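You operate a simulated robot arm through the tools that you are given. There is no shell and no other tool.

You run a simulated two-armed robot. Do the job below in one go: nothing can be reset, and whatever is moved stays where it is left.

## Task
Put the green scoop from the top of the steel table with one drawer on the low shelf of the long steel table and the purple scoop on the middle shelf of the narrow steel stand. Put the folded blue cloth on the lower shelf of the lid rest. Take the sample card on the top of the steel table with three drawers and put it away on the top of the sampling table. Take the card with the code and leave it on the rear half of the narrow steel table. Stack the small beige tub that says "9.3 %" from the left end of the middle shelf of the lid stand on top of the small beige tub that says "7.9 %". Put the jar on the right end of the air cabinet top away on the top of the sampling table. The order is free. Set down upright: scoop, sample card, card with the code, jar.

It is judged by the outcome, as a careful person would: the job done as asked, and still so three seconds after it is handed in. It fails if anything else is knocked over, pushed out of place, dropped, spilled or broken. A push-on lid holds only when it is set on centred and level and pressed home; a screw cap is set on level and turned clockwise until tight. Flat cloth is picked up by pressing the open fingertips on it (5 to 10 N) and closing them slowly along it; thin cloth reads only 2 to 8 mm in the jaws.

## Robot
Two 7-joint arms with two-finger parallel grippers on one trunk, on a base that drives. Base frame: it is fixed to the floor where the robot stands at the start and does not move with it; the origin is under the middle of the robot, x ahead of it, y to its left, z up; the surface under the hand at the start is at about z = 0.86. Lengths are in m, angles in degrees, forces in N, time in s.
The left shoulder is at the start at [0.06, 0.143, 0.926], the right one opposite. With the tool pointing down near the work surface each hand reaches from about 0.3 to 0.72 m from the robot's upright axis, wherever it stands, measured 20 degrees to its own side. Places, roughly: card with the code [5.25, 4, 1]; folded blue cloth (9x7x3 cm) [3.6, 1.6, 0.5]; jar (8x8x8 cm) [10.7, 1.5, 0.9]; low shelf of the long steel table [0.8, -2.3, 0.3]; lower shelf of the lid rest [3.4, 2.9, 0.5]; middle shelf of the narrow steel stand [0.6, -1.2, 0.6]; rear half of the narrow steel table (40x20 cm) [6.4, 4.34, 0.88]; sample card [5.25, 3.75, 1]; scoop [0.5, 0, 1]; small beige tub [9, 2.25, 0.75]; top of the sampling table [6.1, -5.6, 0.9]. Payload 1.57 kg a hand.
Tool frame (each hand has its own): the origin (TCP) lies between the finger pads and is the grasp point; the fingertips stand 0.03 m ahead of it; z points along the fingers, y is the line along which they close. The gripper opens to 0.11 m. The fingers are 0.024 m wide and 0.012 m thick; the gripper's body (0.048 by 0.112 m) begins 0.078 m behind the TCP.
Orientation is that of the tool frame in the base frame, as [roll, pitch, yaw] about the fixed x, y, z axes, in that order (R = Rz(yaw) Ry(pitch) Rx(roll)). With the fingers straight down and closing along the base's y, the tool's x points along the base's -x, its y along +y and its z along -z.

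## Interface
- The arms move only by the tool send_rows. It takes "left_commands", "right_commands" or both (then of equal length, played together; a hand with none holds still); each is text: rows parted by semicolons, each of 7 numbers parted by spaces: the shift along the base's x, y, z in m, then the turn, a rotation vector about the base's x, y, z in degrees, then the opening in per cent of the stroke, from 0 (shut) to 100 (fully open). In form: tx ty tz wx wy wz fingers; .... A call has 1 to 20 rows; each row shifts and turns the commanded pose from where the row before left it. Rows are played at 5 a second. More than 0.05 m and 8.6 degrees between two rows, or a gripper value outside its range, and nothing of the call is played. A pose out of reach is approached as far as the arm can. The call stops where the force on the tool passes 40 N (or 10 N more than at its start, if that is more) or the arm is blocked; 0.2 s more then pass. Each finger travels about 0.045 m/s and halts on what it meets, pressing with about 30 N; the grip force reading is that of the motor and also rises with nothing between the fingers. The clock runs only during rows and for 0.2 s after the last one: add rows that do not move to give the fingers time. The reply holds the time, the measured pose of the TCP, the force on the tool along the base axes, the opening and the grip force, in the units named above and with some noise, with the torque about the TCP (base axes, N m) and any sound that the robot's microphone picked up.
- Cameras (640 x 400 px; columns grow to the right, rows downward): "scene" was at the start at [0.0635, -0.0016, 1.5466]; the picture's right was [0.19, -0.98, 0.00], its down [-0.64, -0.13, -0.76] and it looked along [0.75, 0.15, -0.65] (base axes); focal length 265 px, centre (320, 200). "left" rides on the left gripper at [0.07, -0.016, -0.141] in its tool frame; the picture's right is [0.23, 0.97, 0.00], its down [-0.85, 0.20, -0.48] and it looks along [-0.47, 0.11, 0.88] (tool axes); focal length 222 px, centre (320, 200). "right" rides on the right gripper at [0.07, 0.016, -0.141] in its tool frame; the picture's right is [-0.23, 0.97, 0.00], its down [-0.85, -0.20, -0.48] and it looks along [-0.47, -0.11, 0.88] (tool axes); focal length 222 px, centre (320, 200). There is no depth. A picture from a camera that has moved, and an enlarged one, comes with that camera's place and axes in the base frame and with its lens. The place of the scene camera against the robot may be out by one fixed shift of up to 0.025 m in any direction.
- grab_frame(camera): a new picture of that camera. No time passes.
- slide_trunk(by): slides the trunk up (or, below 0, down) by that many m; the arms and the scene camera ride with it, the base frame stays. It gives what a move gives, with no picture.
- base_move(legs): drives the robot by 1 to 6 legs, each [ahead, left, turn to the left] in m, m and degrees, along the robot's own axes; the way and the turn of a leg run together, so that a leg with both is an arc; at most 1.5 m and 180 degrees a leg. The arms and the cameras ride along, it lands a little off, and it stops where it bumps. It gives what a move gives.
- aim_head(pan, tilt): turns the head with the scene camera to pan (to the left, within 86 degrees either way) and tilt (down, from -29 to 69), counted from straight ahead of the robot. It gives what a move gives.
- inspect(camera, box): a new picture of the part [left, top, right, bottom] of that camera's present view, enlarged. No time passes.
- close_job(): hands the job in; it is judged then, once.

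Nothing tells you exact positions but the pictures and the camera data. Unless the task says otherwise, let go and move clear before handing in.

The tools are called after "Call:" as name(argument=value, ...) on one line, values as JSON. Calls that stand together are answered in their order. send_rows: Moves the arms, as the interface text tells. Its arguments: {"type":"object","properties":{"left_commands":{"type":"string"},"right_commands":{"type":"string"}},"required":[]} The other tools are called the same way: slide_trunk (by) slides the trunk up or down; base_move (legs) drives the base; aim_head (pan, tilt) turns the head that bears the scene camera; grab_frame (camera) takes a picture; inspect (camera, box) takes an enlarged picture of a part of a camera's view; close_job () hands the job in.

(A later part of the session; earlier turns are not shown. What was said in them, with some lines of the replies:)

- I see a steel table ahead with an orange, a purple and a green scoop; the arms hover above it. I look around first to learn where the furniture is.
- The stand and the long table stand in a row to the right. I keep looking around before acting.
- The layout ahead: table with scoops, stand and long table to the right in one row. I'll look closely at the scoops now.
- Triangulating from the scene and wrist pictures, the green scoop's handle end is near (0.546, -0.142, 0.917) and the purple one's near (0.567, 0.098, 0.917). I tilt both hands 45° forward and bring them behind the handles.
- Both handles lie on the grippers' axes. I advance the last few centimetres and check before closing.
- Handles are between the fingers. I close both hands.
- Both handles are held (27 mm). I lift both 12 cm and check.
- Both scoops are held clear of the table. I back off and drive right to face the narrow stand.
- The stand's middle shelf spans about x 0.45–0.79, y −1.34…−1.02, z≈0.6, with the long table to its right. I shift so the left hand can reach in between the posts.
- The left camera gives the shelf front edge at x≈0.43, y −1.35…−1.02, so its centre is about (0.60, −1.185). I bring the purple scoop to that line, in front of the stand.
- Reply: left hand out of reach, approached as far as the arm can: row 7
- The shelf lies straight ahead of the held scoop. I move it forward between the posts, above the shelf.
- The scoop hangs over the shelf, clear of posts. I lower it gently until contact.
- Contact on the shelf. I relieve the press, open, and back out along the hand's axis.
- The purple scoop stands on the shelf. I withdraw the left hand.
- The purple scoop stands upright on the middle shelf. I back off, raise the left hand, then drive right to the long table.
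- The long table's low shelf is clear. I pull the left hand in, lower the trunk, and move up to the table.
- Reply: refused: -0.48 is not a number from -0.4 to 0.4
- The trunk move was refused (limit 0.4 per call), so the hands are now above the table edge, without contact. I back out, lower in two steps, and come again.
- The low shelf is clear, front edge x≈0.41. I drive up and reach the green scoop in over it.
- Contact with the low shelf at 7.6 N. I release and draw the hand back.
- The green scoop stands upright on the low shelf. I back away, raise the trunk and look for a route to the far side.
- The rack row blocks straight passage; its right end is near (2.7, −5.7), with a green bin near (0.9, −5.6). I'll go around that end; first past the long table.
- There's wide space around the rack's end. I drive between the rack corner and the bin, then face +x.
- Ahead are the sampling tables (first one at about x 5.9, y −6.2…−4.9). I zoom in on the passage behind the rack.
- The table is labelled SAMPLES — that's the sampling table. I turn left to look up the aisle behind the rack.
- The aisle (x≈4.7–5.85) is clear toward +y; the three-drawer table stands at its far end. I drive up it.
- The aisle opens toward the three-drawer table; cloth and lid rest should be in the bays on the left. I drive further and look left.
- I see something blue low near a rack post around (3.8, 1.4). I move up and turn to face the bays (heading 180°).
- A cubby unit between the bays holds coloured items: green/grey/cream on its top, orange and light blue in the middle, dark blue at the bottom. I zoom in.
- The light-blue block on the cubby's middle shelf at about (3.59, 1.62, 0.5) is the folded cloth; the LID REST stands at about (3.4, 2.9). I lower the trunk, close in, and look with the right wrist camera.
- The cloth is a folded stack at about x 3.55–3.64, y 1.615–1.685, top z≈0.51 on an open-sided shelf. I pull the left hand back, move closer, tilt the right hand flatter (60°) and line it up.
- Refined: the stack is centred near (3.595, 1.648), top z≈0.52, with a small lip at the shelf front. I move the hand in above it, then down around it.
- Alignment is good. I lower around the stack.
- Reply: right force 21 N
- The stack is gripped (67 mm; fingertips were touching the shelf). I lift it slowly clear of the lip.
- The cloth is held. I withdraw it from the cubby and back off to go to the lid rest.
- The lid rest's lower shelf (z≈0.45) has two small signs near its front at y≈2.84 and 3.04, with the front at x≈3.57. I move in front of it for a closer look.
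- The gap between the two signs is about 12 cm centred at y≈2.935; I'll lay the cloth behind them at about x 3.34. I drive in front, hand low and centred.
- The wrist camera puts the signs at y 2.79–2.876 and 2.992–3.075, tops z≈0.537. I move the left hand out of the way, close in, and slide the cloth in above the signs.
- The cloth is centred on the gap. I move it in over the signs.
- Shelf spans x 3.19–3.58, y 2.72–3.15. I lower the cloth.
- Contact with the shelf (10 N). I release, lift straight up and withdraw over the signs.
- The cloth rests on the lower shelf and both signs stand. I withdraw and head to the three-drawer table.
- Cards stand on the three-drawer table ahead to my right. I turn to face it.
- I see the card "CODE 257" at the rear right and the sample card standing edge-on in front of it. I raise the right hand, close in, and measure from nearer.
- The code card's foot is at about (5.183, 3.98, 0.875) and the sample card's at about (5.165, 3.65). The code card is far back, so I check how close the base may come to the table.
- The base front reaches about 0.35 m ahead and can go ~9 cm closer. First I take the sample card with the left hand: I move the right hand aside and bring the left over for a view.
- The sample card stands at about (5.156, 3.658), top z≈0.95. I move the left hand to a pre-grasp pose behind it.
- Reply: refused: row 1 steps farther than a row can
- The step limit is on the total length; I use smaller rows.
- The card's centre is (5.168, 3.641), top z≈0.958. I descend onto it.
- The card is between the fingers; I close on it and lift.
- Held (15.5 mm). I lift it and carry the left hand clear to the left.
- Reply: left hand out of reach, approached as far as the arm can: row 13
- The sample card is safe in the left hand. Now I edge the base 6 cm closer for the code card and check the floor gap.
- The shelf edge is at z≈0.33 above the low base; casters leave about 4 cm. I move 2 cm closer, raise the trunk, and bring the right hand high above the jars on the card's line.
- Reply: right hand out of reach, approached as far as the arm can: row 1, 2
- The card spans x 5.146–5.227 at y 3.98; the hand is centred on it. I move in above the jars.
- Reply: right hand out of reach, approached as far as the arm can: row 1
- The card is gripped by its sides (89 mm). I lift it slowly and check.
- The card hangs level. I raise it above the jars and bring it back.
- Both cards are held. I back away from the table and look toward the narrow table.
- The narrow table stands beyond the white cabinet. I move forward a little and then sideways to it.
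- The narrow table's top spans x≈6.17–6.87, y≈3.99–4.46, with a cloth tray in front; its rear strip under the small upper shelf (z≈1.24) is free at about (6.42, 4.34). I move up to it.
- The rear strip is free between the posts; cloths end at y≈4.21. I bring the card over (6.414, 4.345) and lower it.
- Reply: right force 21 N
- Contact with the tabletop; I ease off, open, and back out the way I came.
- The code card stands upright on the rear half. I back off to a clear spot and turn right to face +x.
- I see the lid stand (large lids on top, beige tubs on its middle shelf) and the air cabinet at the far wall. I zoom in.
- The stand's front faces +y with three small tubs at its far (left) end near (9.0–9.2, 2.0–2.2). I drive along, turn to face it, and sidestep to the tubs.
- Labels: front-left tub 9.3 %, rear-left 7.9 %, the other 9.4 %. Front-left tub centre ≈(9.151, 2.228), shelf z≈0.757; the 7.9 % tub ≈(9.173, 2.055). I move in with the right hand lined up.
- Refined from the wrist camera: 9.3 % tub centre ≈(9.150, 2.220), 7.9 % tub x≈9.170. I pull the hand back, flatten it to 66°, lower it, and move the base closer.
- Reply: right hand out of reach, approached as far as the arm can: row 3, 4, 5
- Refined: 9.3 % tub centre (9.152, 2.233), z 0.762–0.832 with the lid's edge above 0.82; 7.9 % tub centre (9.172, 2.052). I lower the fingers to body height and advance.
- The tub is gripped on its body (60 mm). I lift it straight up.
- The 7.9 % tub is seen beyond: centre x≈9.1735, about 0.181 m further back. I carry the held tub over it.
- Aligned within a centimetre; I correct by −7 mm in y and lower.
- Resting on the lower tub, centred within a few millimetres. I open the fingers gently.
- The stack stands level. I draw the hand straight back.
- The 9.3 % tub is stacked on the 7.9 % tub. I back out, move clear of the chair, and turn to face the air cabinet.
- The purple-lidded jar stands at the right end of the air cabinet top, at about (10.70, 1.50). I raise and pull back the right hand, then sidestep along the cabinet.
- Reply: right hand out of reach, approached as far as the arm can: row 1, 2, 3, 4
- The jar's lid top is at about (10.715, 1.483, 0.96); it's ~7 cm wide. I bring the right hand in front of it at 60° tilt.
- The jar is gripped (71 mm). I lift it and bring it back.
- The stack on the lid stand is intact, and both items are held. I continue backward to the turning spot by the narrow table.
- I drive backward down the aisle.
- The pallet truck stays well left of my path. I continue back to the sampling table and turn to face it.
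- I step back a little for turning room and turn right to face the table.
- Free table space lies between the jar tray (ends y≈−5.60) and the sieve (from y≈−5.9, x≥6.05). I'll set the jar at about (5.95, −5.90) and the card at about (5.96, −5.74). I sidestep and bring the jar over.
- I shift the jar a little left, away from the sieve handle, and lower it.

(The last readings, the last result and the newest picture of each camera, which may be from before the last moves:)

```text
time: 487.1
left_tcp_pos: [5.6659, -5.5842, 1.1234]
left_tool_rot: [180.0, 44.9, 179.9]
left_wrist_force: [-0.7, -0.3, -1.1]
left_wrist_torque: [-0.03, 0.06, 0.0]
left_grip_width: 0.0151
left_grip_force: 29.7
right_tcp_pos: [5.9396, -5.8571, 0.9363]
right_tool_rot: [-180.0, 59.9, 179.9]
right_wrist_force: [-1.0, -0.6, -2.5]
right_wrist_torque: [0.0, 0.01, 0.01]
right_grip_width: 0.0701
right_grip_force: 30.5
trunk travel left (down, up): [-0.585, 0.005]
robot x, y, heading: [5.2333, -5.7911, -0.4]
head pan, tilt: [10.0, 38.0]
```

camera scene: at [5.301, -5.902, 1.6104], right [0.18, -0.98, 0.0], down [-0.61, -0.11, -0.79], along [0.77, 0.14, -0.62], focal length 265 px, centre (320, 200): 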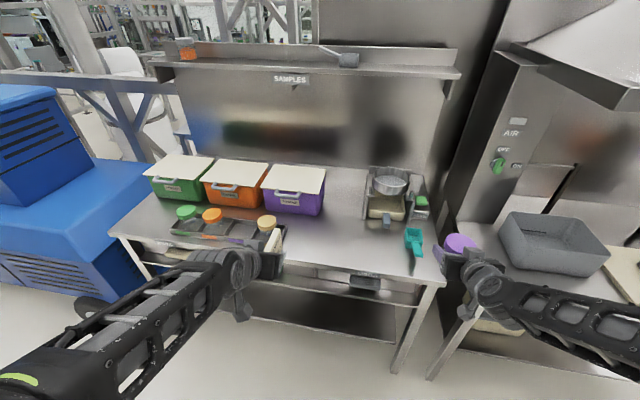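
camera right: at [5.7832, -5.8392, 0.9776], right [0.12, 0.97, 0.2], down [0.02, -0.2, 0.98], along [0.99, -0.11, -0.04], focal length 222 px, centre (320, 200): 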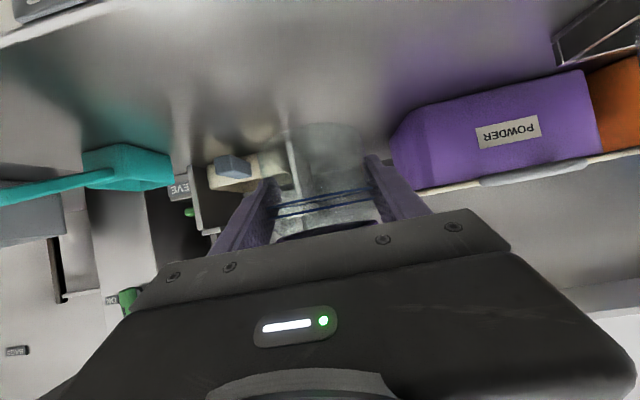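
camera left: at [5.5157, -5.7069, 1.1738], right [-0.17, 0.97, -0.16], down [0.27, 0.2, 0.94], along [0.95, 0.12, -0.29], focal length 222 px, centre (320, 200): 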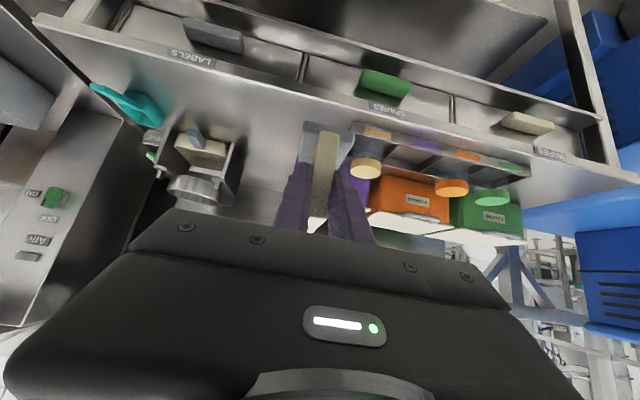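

Call:
send_rows(right_commands="0 0 -0.003 0 0 0 0; 0 0 -0.003 0 0 0 0; 0 0 -0.003 0 0 0 0; 0 0 0 0 0 0 0")

Call:
inspect(camera="right", box=[220, 60, 420, 240])

```text
time: 488.1
left_tcp_pos: [5.6667, -5.5846, 1.1233]
left_tool_rot: [-180.0, 44.9, 179.9]
left_wrist_force: [-0.5, -0.2, -1.4]
left_wrist_torque: [0.02, 0.05, 0.01]
left_grip_width: 0.0154
left_grip_force: 30.4
right_tcp_pos: [5.9395, -5.8594, 0.9262]
right_tool_rot: [180.0, 59.9, 179.9]
right_wrist_force: [-0.8, -0.2, -4.1]
right_wrist_torque: [0.0, -0.02, -0.01]
right_grip_width: 0.0699
right_grip_force: 30.1
trunk travel left (down, up): [-0.585, 0.005]
robot x, y, heading: [5.2353, -5.7922, 0.0]
head pan, tilt: [10.0, 38.0]
```

```text
2.22 times, centred on (320, 150) of right
camera zoom: at [5.7836, -5.8406, 0.9367], right [0.12, 0.97, 0.2], down [0.02, -0.2, 0.98], along [0.99, -0.11, -0.04], focal length 494 px, centre (320, 311)
```

zoom: 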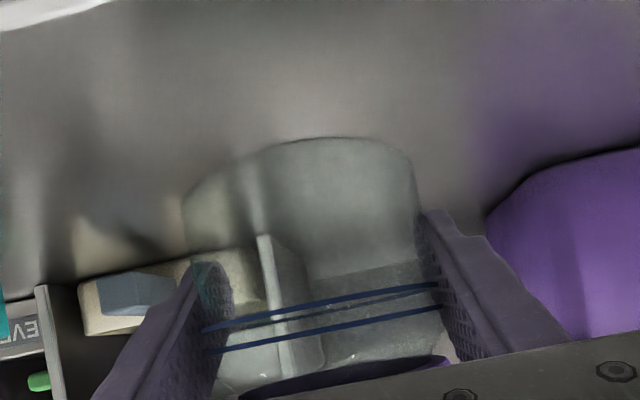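

Call:
send_rows(right_commands="0 0 -0.003 0 0 0 0; 0 0 -0.003 0 0 0 0; 0 0 -0.003 0 0 0 0; 0 0 0 0 0 0 0")

```text
time: 489.1
left_tcp_pos: [5.6649, -5.5837, 1.1245]
left_tool_rot: [179.9, 44.9, 179.9]
left_wrist_force: [0.3, -0.3, -0.8]
left_wrist_torque: [-0.03, 0.0, 0.04]
left_grip_width: 0.0154
left_grip_force: 29.8
right_tcp_pos: [5.9399, -5.8597, 0.918]
right_tool_rot: [180.0, 59.9, 180.0]
right_wrist_force: [-0.5, 0.3, -2.4]
right_wrist_torque: [0.01, -0.03, 0.0]
right_grip_width: 0.0702
right_grip_force: 29.2
trunk travel left (down, up): [-0.585, 0.005]
robot x, y, heading: [5.2308, -5.7914, 0.1]
head pan, tilt: [10.0, 38.0]
```

Call:
send_rows(right_commands="0 0 -0.003 0 0 0 0; 0 0 -0.003 0 0 0 0; 0 0 0 0 0 0 0")

Call:
grab_frame(camera="right")

Call:
inspect(camera="scene", box=[300, 180, 440, 290])

```text
time: 489.9
left_tcp_pos: [5.6665, -5.5846, 1.1235]
left_tool_rot: [-179.9, 44.9, 179.9]
left_wrist_force: [0.4, -0.3, -0.5]
left_wrist_torque: [-0.01, 0.05, -0.02]
left_grip_width: 0.0155
left_grip_force: 30.1
right_tcp_pos: [5.9391, -5.8611, 0.913]
right_tool_rot: [-179.9, 59.9, 180.0]
right_wrist_force: [-0.1, 0.2, -3.2]
right_wrist_torque: [-0.02, -0.02, 0.03]
right_grip_width: 0.07
right_grip_force: 29.4
trunk travel left (down, up): [-0.585, 0.005]
robot x, y, heading: [5.2351, -5.7899, -0.3]
head pan, tilt: [10.0, 38.0]
```

```text
taken
camera right: at [5.7833, -5.8416, 0.9225], right [0.12, 0.97, 0.2], down [0.02, -0.2, 0.98], along [0.99, -0.11, -0.04], focal length 222 px, centre (320, 200)
```

right: 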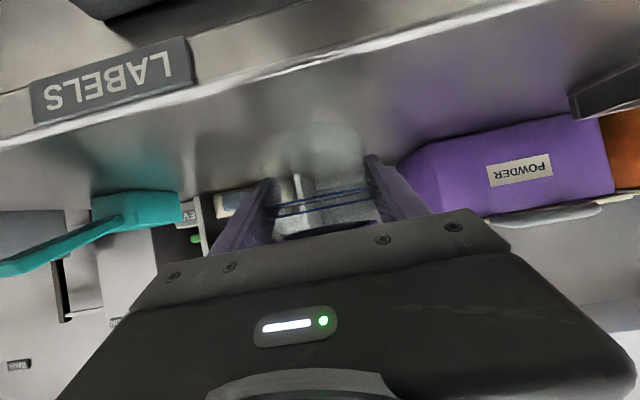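

```text
3.64 times, centred on (370, 235) of scene
camera zoom: at [5.3009, -5.7924, 1.6104], right [0.17, -0.99, 0.0], down [-0.61, -0.11, -0.79], along [0.78, 0.14, -0.62], focal length 962 px, centre (138, 73)
```

zoom: 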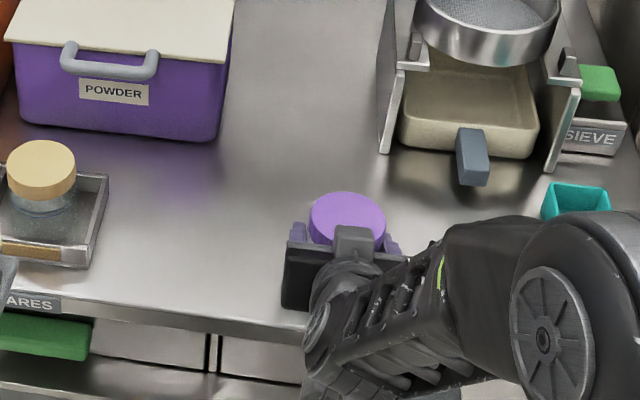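

Call:
send_rows(right_commands="0 0 -0.003 0 0 0 0; 0 0 -0.003 0 0 0 0; 0 0 0 0 0 0 0")

Call:
inspect(camera="right", box=[220, 60, 420, 240])

```text
time: 490.7
left_tcp_pos: [5.667, -5.5837, 1.1241]
left_tool_rot: [180.0, 44.9, 180.0]
left_wrist_force: [-0.3, -0.5, -0.9]
left_wrist_torque: [0.01, 0.05, -0.01]
left_grip_width: 0.0155
left_grip_force: 30.6
right_tcp_pos: [5.9391, -5.8581, 0.9062]
right_tool_rot: [-180.0, 59.9, 179.9]
right_wrist_force: [-1.1, 0.1, -2.8]
right_wrist_torque: [0.01, -0.02, 0.01]
right_grip_width: 0.0702
right_grip_force: 29.6
trunk travel left (down, up): [-0.585, 0.005]
robot x, y, heading: [5.2383, -5.791, -0.0]
head pan, tilt: [10.0, 38.0]
```

```text
2.22 times, centred on (320, 150) of right
camera zoom: at [5.7836, -5.8413, 0.9165], right [0.12, 0.97, 0.2], down [0.02, -0.2, 0.98], along [0.99, -0.11, -0.04], focal length 494 px, centre (320, 311)
```

zoom: 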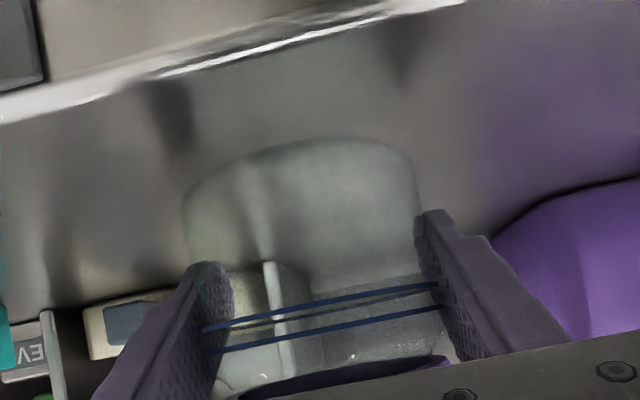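

Call:
send_rows(right_commands="0 0 -0.004 0 0 0 0; 0 0 -0.003 0 0 0 0; 0 0 0 0 0 0 0")

Call:
inspect(camera="right", box=[220, 60, 420, 240])

```text
time: 491.5
left_tcp_pos: [5.6658, -5.5836, 1.1227]
left_tool_rot: [-179.9, 44.9, 179.8]
left_wrist_force: [0.2, 0.0, -1.3]
left_wrist_torque: [-0.03, 0.03, 0.01]
left_grip_width: 0.0154
left_grip_force: 29.4
right_tcp_pos: [5.9395, -5.8603, 0.899]
right_tool_rot: [180.0, 59.8, 179.9]
right_wrist_force: [0.7, -0.1, -3.2]
right_wrist_torque: [0.02, -0.03, 0.0]
right_grip_width: 0.07
right_grip_force: 29.9
trunk travel left (down, up): [-0.585, 0.005]
robot x, y, heading: [5.2367, -5.7908, -0.1]
head pan, tilt: [10.0, 38.0]
```

```text
2.22 times, centred on (320, 150) of right
camera zoom: at [5.784, -5.8419, 0.9097], right [0.12, 0.97, 0.2], down [0.02, -0.2, 0.98], along [0.99, -0.11, -0.04], focal length 494 px, centre (320, 311)
```

zoom: 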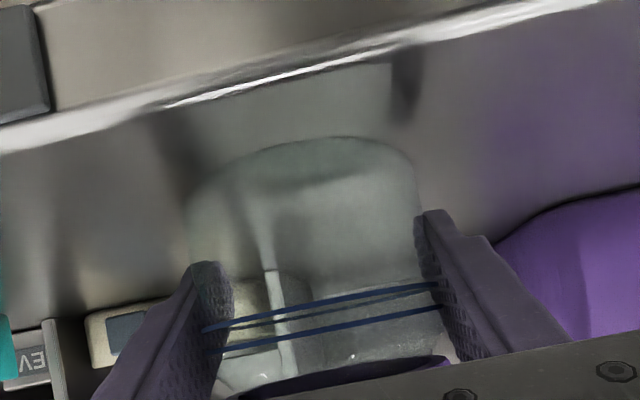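

Call:
send_rows(right_commands="0 0 -0.003 0 0 0 0; 0 0 -0.003 0 0 0 0; 0 0 0 0 0 0 0")

Call:
inspect(camera="right", box=[220, 60, 420, 240])

```text
time: 492.3
left_tcp_pos: [5.6643, -5.5844, 1.123]
left_tool_rot: [-180.0, 44.9, 179.9]
left_wrist_force: [-0.4, 1.2, -1.2]
left_wrist_torque: [-0.01, 0.05, 0.0]
left_grip_width: 0.0157
left_grip_force: 30.4
right_tcp_pos: [5.9403, -5.8603, 0.8962]
right_tool_rot: [179.9, 60.1, 179.8]
right_wrist_force: [0.5, -1.2, 13.8]
right_wrist_torque: [-0.05, 0.39, -0.07]
right_grip_width: 0.0701
right_grip_force: 29.8
trunk travel left (down, up): [-0.585, 0.005]
robot x, y, heading: [5.2343, -5.7903, 0.0]
head pan, tilt: [10.0, 38.0]
```

```text
2.22 times, centred on (320, 150) of right
camera zoom: at [5.7839, -5.8418, 0.9057], right [0.11, 0.97, 0.2], down [0.01, -0.2, 0.98], along [0.99, -0.11, -0.03], focal length 494 px, centre (320, 311)
```

zoom: 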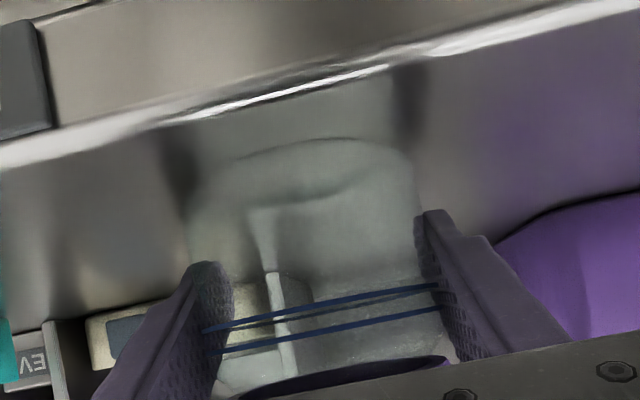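

Contact at 14 N. I relieve the press and release the jar.

Call:
send_rows(right_commands="0 0 0.003 0 0 0 0; 0 0 0 0 0 0 66; 0 0 0 0 0 0 72; 0 0 0 0 0 0 80; 0 0 0 0 0 0 90; 0 0 0 0 0 0 100; 0 0 0 0 0 0 100")

Call:
inspect(camera="right", box=[220, 60, 420, 240])

Call:
inspect(camera="scene", box=[300, 180, 440, 290])

```text
time: 493.9
left_tcp_pos: [5.6654, -5.584, 1.1226]
left_tool_rot: [-180.0, 44.8, 179.9]
left_wrist_force: [-0.9, 0.3, -0.9]
left_wrist_torque: [0.01, 0.07, -0.02]
left_grip_width: 0.0155
left_grip_force: 29.7
right_tcp_pos: [5.9386, -5.8601, 0.8967]
right_tool_rot: [-180.0, 59.9, 179.9]
right_wrist_force: [-0.4, 0.3, -0.5]
right_wrist_torque: [-0.02, 0.0, -0.01]
right_grip_width: 0.1099
right_grip_force: 0.0
trunk travel left (down, up): [-0.585, 0.005]
robot x, y, heading: [5.2359, -5.7904, -0.0]
head pan, tilt: [10.0, 38.0]
```

```text
2.22 times, centred on (320, 150) of right
camera zoom: at [5.7837, -5.8418, 0.9067], right [0.12, 0.97, 0.2], down [0.02, -0.2, 0.98], along [0.99, -0.11, -0.04], focal length 494 px, centre (320, 311)
```

zoom: 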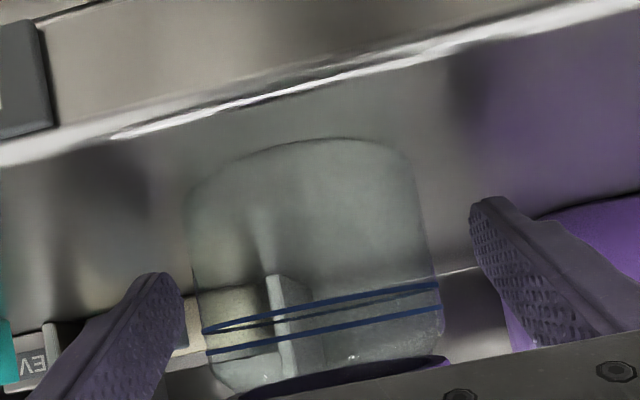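

```text
3.64 times, centred on (370, 235) of scene
camera zoom: at [5.3006, -5.7923, 1.6104], right [0.17, -0.99, 0.0], down [-0.61, -0.11, -0.79], along [0.78, 0.14, -0.62], focal length 962 px, centre (138, 73)
```

zoom: 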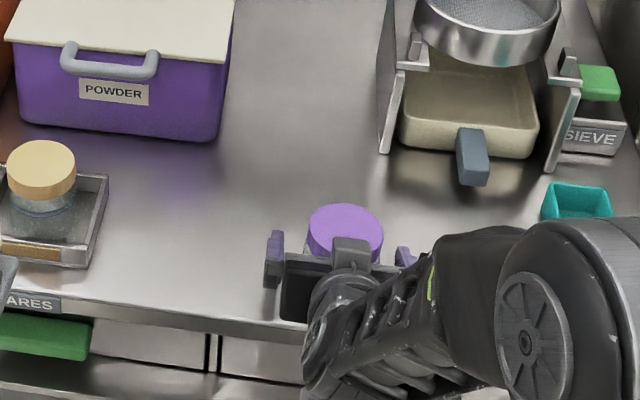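

The jar stands on its own. I draw the right hand back and up.

Call:
send_rows(right_commands="-0.02 0 0.006 0 0 0 100; -0.03 0 0.012 0 0 0 100; -0.03 0 0.016 0 0 0 100; -0.03 0 0.02 0 0 0 100; -0.03 -0.01 0.03 0 0 0 100; -0.02 -0.02 0.035 0 0 0 100; -0.01 -0.03 0.035 0 0 0 100; 0 -0.03 0.03 0 0 0 100; 0 0 0 0 0 0 100")

Call:
grab_frame(camera="scene")

Call:
grab_frame(camera="right")

Call:
grab_frame(camera="left")

```text
time: 495.9
left_tcp_pos: [5.6664, -5.5831, 1.1237]
left_tool_rot: [-179.9, 44.9, -180.0]
left_wrist_force: [-0.5, -0.5, -1.6]
left_wrist_torque: [0.02, 0.08, 0.01]
left_grip_width: 0.0156
left_grip_force: 29.7
right_tcp_pos: [5.7672, -5.9485, 1.0783]
right_tool_rot: [-179.9, 59.8, -179.9]
right_wrist_force: [1.0, 0.7, 0.7]
right_wrist_torque: [0.02, -0.02, -0.01]
right_grip_width: 0.1099
right_grip_force: 0.1
trunk travel left (down, up): [-0.585, 0.005]
robot x, y, heading: [5.2358, -5.7903, -0.3]
head pan, tilt: [10.0, 38.0]
```

```text
taken
camera scene: at [5.3009, -5.7919, 1.6104], right [0.17, -0.99, 0.0], down [-0.61, -0.11, -0.79], along [0.78, 0.13, -0.62], focal length 265 px, centre (320, 200)
```

scene: 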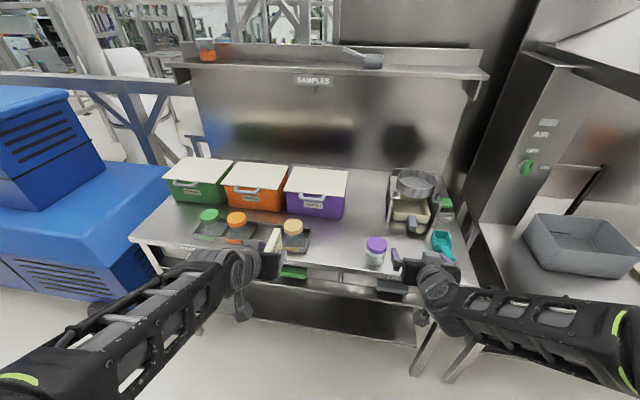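

```text
taken
camera right: at [5.6117, -5.9291, 1.0895], right [0.11, 0.97, 0.2], down [0.02, -0.2, 0.98], along [0.99, -0.11, -0.04], focal length 222 px, centre (320, 200)
```

right: 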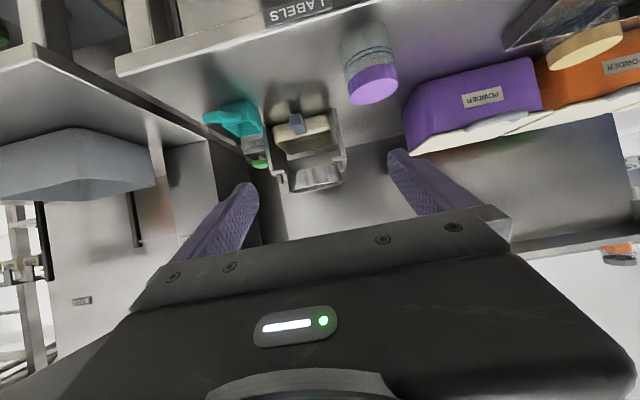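

```text
taken
camera left: at [5.5178, -5.5998, 1.1736], right [-0.16, 0.97, -0.16], down [0.27, 0.2, 0.94], along [0.95, 0.11, -0.29], focal length 222 px, centre (320, 200)
```

left: 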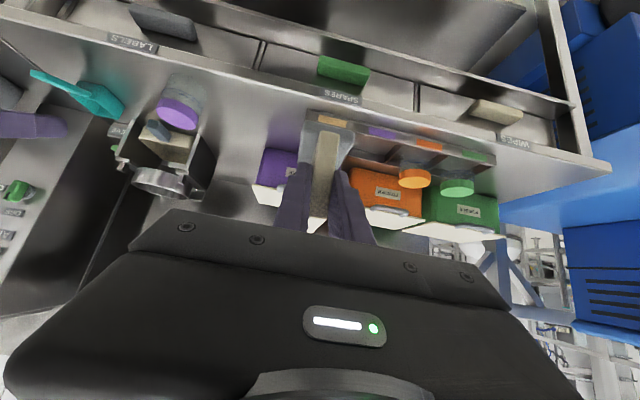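

The jar stands well. Now the sample card: I move the right hand aside and carry the card over (5.955, −5.725).

Call:
send_rows(left_commands="0.0361 -0.0178 -0.0118 0 0 0 0; 0.0361 -0.0178 -0.0118 0 0 0 0; 0.0361 -0.0178 -0.0118 0 0 0 0; 0.0361 -0.0178 -0.0118 0 0 0 0; 0.0361 -0.0178 -0.0118 0 0 0 0; 0.0361 -0.0178 -0.0118 0 0 0 0; 0.0361 -0.0178 -0.0118 0 0 0 0; 0.0361 -0.0178 -0.0118 0 0 0 0; 0 0 0 0 0 0 0", right_commands="0 -0.03 0 0 0 0 100; 0 -0.03 0 0 0 0 100; 0 -0.03 0 0 0 0 100; 0 -0.03 0 0 0 0 100; 0 0 0 0 0 0 100; 0 0 0 0 0 0 100; 0 0 0 0 0 0 100; 0 0 0 0 0 0 100; 0 0 0 0 0 0 100")

Call:
grab_frame(camera="left")

Call:
inspect(camera="scene", box=[220, 140, 460, 300])

```text
time: 497.9
left_tcp_pos: [5.9529, -5.7263, 1.0319]
left_tool_rot: [-179.9, 45.0, 179.9]
left_wrist_force: [-0.4, -0.4, -0.5]
left_wrist_torque: [-0.03, 0.0, -0.05]
left_grip_width: 0.0153
left_grip_force: 29.8
right_tcp_pos: [5.7684, -6.0677, 1.0818]
right_tool_rot: [179.9, 60.0, -180.0]
right_wrist_force: [0.2, 0.5, 0.1]
right_wrist_torque: [-0.03, 0.0, 0.02]
right_grip_width: 0.1103
right_grip_force: 0.1
trunk travel left (down, up): [-0.585, 0.005]
robot x, y, heading: [5.2315, -5.7852, 0.1]
head pan, tilt: [10.0, 38.0]
```

```text
taken
camera left: at [5.8049, -5.7419, 1.0808], right [-0.16, 0.97, -0.16], down [0.27, 0.2, 0.94], along [0.95, 0.11, -0.29], focal length 222 px, centre (320, 200)
```

left: 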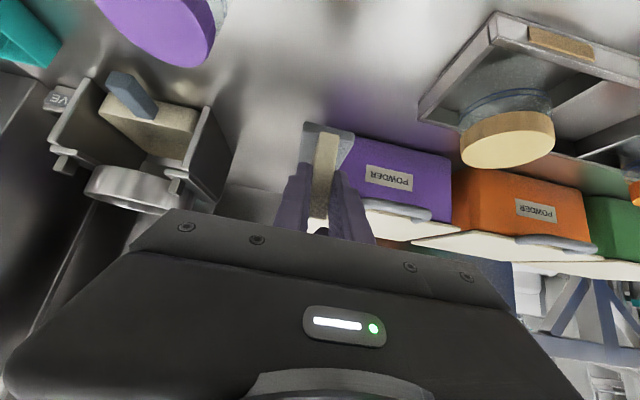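

```text
2.50 times, centred on (340, 220) of scene
camera zoom: at [5.2999, -5.792, 1.6104], right [0.17, -0.99, 0.0], down [-0.61, -0.11, -0.79], along [0.78, 0.14, -0.62], focal length 661 px, centre (270, 150)
```

zoom: 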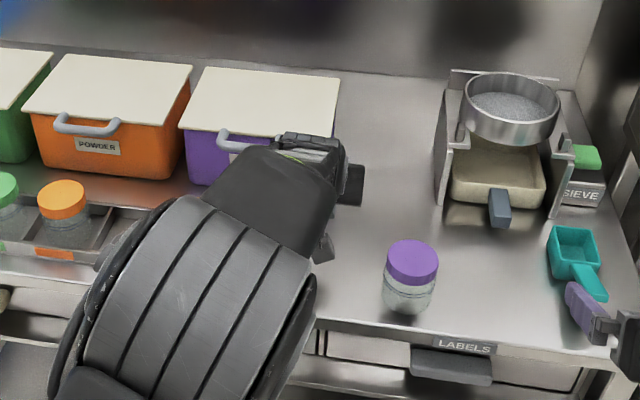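

Call:
send_rows(left_commands="0 0 -0.02 0 0 0 0; 0 0 -0.02 0 0 0 0; 0 0 -0.02 0 0 0 0; 0 0 -0.02 0 0 0 0; 0 0 0 0 0 0 0")

Call:
grab_frame(camera="left")

Call:
grab_frame(camera="scene")

```text
time: 499.1
left_tcp_pos: [5.9554, -5.7272, 0.9491]
left_tool_rot: [179.9, 44.9, 179.9]
left_wrist_force: [0.3, 0.3, -0.5]
left_wrist_torque: [-0.03, 0.05, 0.0]
left_grip_width: 0.0157
left_grip_force: 30.6
right_tcp_pos: [5.7675, -6.0686, 1.0815]
right_tool_rot: [-180.0, 60.0, 179.9]
right_wrist_force: [-0.1, -0.4, -0.4]
right_wrist_torque: [-0.02, -0.02, 0.03]
right_grip_width: 0.1099
right_grip_force: 0.0
trunk travel left (down, up): [-0.585, 0.005]
robot x, y, heading: [5.2361, -5.7872, -0.1]
head pan, tilt: [10.0, 38.0]
```

```text
taken
camera left: at [5.8069, -5.7438, 0.9996], right [-0.16, 0.97, -0.16], down [0.27, 0.2, 0.94], along [0.95, 0.11, -0.29], focal length 222 px, centre (320, 200)
```

left: 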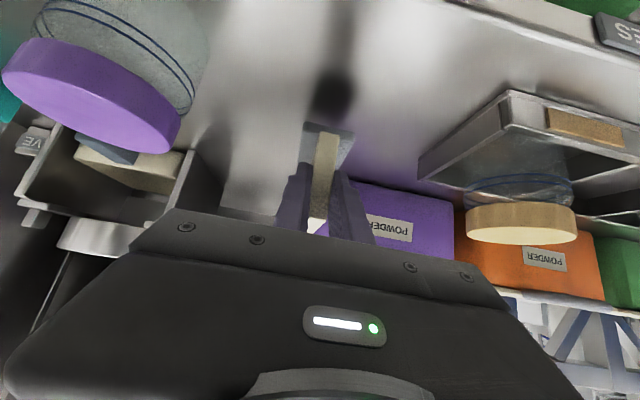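

```text
taken
camera scene: at [5.3004, -5.7924, 1.6104], right [0.17, -0.99, 0.0], down [-0.61, -0.11, -0.79], along [0.78, 0.14, -0.62], focal length 265 px, centre (320, 200)
```

scene: 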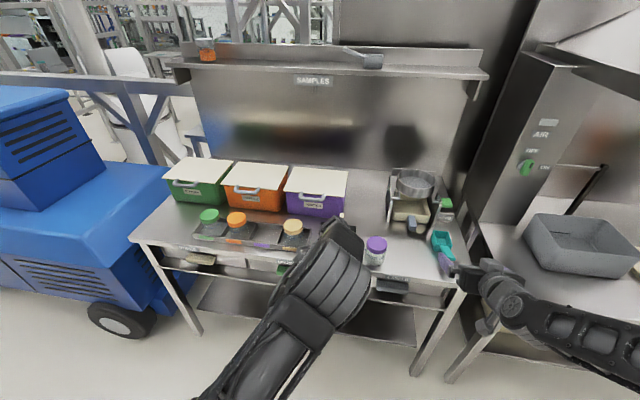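

Call:
send_rows(left_commands="0 0 -0.01 0 0 0 0; 0 0 -0.008 0 0 0 0; 0 0 -0.006 0 0 0 0; 0 0 0 0 0 0 0")

Call:
inspect(camera="left", box=[240, 60, 420, 230])

```text
time: 500.1
left_tcp_pos: [5.9543, -5.7289, 0.925]
left_tool_rot: [180.0, 44.9, 179.8]
left_wrist_force: [-0.5, -0.2, -0.6]
left_wrist_torque: [0.02, 0.05, -0.02]
left_grip_width: 0.0153
left_grip_force: 30.6
right_tcp_pos: [5.768, -6.0685, 1.082]
right_tool_rot: [-180.0, 59.9, 179.8]
right_wrist_force: [-1.0, 0.1, 0.4]
right_wrist_torque: [0.0, 0.04, -0.01]
right_grip_width: 0.1101
right_grip_force: 0.0
trunk travel left (down, up): [-0.585, 0.005]
robot x, y, heading: [5.2374, -5.7928, -0.2]
head pan, tilt: [10.0, 38.0]
```

```text
2.35 times, centred on (330, 145) of left
camera zoom: at [5.8062, -5.7436, 0.9751], right [-0.16, 0.97, -0.16], down [0.27, 0.2, 0.94], along [0.95, 0.11, -0.29], focal length 523 px, centre (296, 329)
```

zoom: 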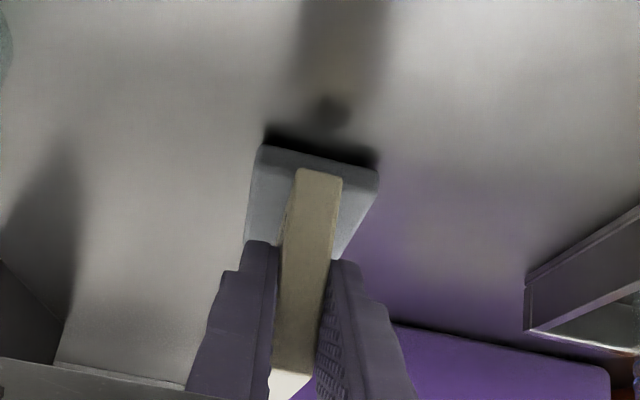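

Call:
send_rows(left_commands="0 0 -0.004 0 0 0 0; 0 0 -0.003 0 0 0 0; 0 0 -0.003 0 0 0 0; 0 0 0 0 0 0 0")

Call:
inspect(camera="left", box=[240, 60, 420, 230])

```text
time: 501.1
left_tcp_pos: [5.9547, -5.7276, 0.9171]
left_tool_rot: [-179.9, 45.1, 179.9]
left_wrist_force: [3.7, 0.4, 21.1]
left_wrist_torque: [0.03, -0.35, 0.04]
left_grip_width: 0.0161
left_grip_force: 30.4
right_tcp_pos: [5.7677, -6.0689, 1.0822]
right_tool_rot: [180.0, 59.8, 179.9]
right_wrist_force: [0.2, 0.1, 0.5]
right_wrist_torque: [-0.01, 0.04, 0.04]
right_grip_width: 0.1099
right_grip_force: 0.2
trunk travel left (down, up): [-0.585, 0.005]
robot x, y, heading: [5.2367, -5.7858, -0.1]
head pan, tilt: [10.0, 38.0]
```

```text
2.35 times, centred on (330, 145) of left
camera zoom: at [5.8055, -5.7432, 0.967], right [-0.16, 0.97, -0.16], down [0.26, 0.2, 0.94], along [0.95, 0.11, -0.29], focal length 523 px, centre (296, 329)
```

zoom: 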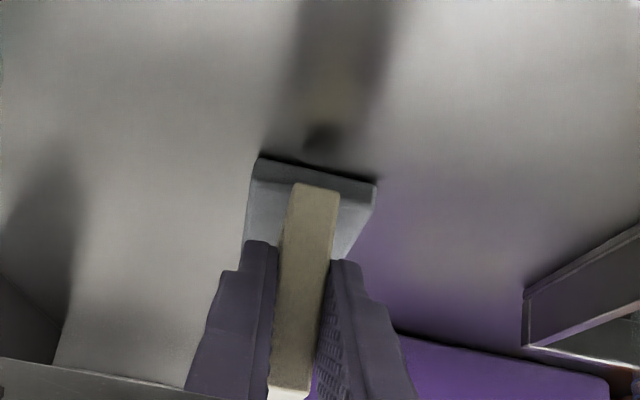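

Contact. I ease up 2 mm and release gently.

Call:
send_rows(left_commands="0 0 0.002 0 0 0 0; 0 0 0 0 0 0 18; 0 0 0 0 0 0 22; 0 0 0 0 0 0 28; 0 0 0 0 0 0 36; 0 0 0 0 0 0 45; 0 0 0 0 0 0 45; 0 0 0 0 0 0 45")

Call:
inspect(camera="left", box=[240, 60, 420, 230])

```text
time: 502.9
left_tcp_pos: [5.9539, -5.7257, 0.9166]
left_tool_rot: [-180.0, 44.9, 179.9]
left_wrist_force: [-0.3, -0.3, 0.4]
left_wrist_torque: [-0.04, -0.01, -0.01]
left_grip_width: 0.0495
left_grip_force: 0.0
right_tcp_pos: [5.7675, -6.0691, 1.0804]
right_tool_rot: [-180.0, 59.9, 179.9]
right_wrist_force: [-0.3, 0.1, -0.5]
right_wrist_torque: [0.0, 0.02, -0.02]
right_grip_width: 0.11
right_grip_force: 0.1
trunk travel left (down, up): [-0.585, 0.005]
robot x, y, heading: [5.2374, -5.7857, -0.0]
head pan, tilt: [10.0, 38.0]
```

```text
2.35 times, centred on (330, 145) of left
camera zoom: at [5.8057, -5.7427, 0.9673], right [-0.16, 0.97, -0.16], down [0.27, 0.2, 0.94], along [0.95, 0.11, -0.29], focal length 523 px, centre (296, 329)
```

zoom: 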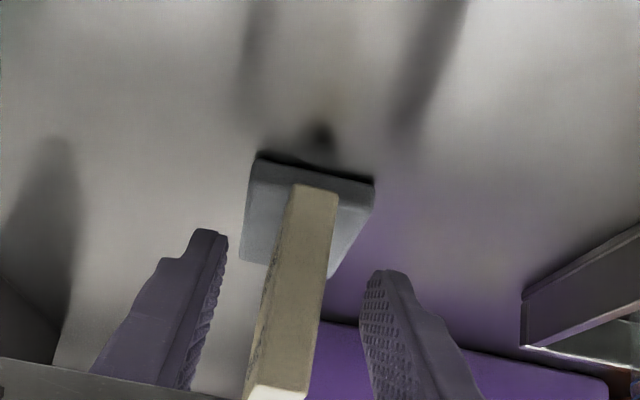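

Call:
send_rows(left_commands="-0.015 0 0.015 0 0 0 45; -0.025 0 0.025 0 0 0 45; -0.03 0 0.03 0 0 0 45; -0.03 0 0.03 0 0 0 45; -0.03 0.01 0.03 0 0 0 45; -0.03 0.02 0.03 0 0 0 45; -0.03 0.02 0.02 0 0 0 45; 0 0 0 0 0 0 45")

Call:
grab_frame(camera="scene")

Call:
inspect(camera="scene", box=[260, 160, 440, 300])

Call:
grab_frame(camera="left")

```text
time: 504.7
left_tcp_pos: [5.7651, -5.6742, 1.0977]
left_tool_rot: [-179.9, 44.9, 179.8]
left_wrist_force: [-0.4, 0.7, -0.6]
left_wrist_torque: [0.02, 0.0, -0.01]
left_grip_width: 0.0496
left_grip_force: 0.1
right_tcp_pos: [5.7683, -6.0689, 1.0803]
right_tool_rot: [-180.0, 59.9, 179.9]
right_wrist_force: [0.3, -0.2, 0.5]
right_wrist_torque: [0.01, -0.02, 0.0]
right_grip_width: 0.1101
right_grip_force: 0.0
trunk travel left (down, up): [-0.585, 0.005]
robot x, y, heading: [5.2345, -5.7871, 0.0]
head pan, tilt: [10.0, 38.0]
```

```text
taken
camera scene: at [5.3012, -5.7931, 1.6103], right [0.17, -0.99, 0.0], down [-0.61, -0.11, -0.79], along [0.78, 0.14, -0.62], focal length 265 px, centre (320, 200)
```

scene: 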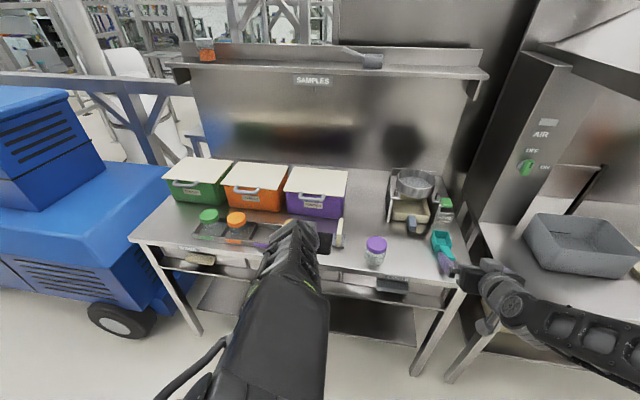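

```text
2.86 times, centred on (350, 230) of scene
camera zoom: at [5.3012, -5.7931, 1.6103], right [0.17, -0.99, 0.0], down [-0.61, -0.11, -0.79], along [0.78, 0.14, -0.62], focal length 756 px, centre (234, 114)
```

zoom: 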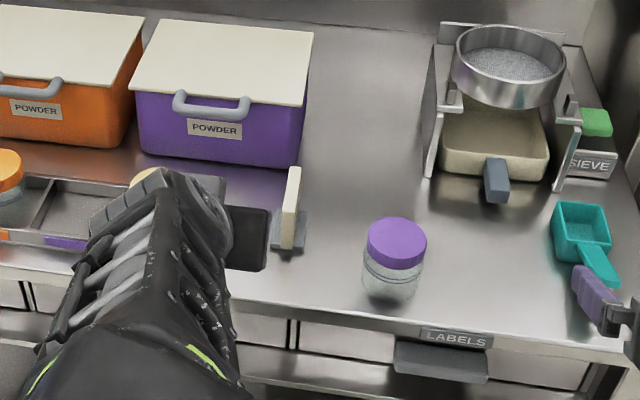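

```text
taken
camera left: at [5.6171, -5.6914, 1.1482], right [-0.16, 0.97, -0.16], down [0.27, 0.2, 0.94], along [0.95, 0.11, -0.29], focal length 222 px, centre (320, 200)
```

left: 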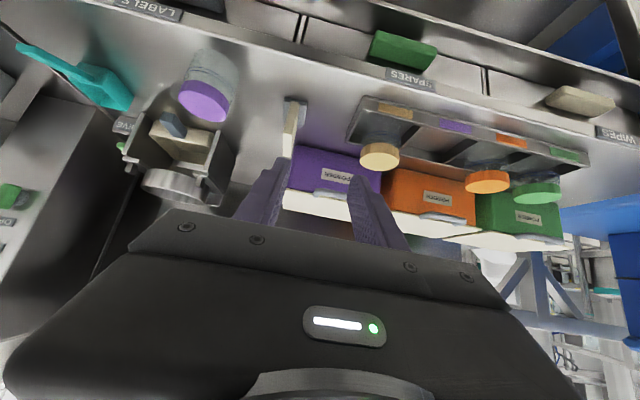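

Both the jar and the sample card stand upright on the sampling table, and both hands are clear of everything. A small retreat, then I hand the job in.

Call:
base_move(legs=[[-0.08, 0, 0]])

Call:
inspect(camera="scene", box=[260, 160, 440, 300])

```text
time: 505.8
left_tcp_pos: [5.6852, -5.6748, 1.099]
left_tool_rot: [179.9, 45.1, 179.9]
left_wrist_force: [-0.8, -0.5, 0.6]
left_wrist_torque: [0.04, -0.03, -0.01]
left_grip_width: 0.0493
left_grip_force: 0.1
right_tcp_pos: [5.6888, -6.0683, 1.083]
right_tool_rot: [180.0, 59.9, 180.0]
right_wrist_force: [-0.6, 0.3, -0.1]
right_wrist_torque: [-0.04, 0.0, 0.02]
right_grip_width: 0.1101
right_grip_force: 0.1
trunk travel left (down, up): [-0.585, 0.005]
robot x, y, heading: [5.1536, -5.7869, 0.3]
head pan, tilt: [10.0, 38.0]
```

```text
2.86 times, centred on (350, 230) of scene
camera zoom: at [5.2197, -5.7923, 1.6105], right [0.17, -0.99, 0.0], down [-0.61, -0.11, -0.79], along [0.78, 0.14, -0.61], focal length 756 px, centre (234, 114)
```

zoom: 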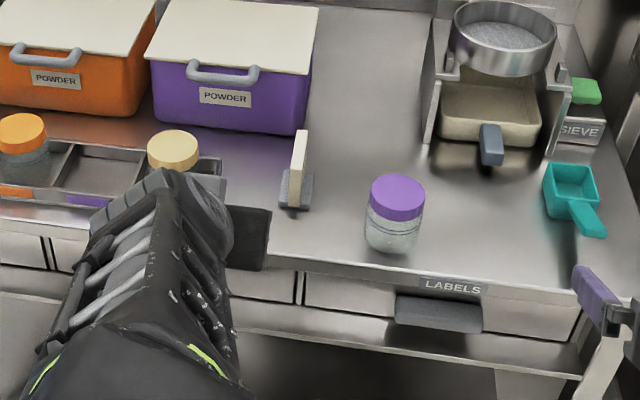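

The card and the jar stand upright on the sampling table. The other five placements are done too, so I hand the job in.

Call:
close_job()

```text
The job is handed in.
```

All seven placements are done and the job is handed in; I don't have the judge's result. Each item was on its spot in the pictures after I let go, and I saw nothing knocked over or pushed.

| Item | Where it is now |
|---|---|
| Green scoop | Upright on the low shelf of the long steel table |
| Purple scoop | Upright on the middle shelf of the narrow steel stand |
| Folded blue cloth | Lower shelf of the lid rest, behind the two signs |
| Sample card | Upright on the top of the sampling table, right of the jar tray |
| Card with the code (CODE 257) | Upright on the rear half of the narrow steel table |
| Tub "9.3 %" | Stacked on the tub "7.9 %" on the lid stand; a few millimetres off centre, and the lower tub was not moved |
| Jar | Upright on the top of the sampling table, near the front edge |

- **Scoop table:** I never saw a drawer on the table the scoops came from. I took it as the one-drawer table because the scoops were where you said.
- **Code card reach:** the card stood at the back of its table, so I drove the base to within a few centimetres of the table's front wheels. It did not touch them.
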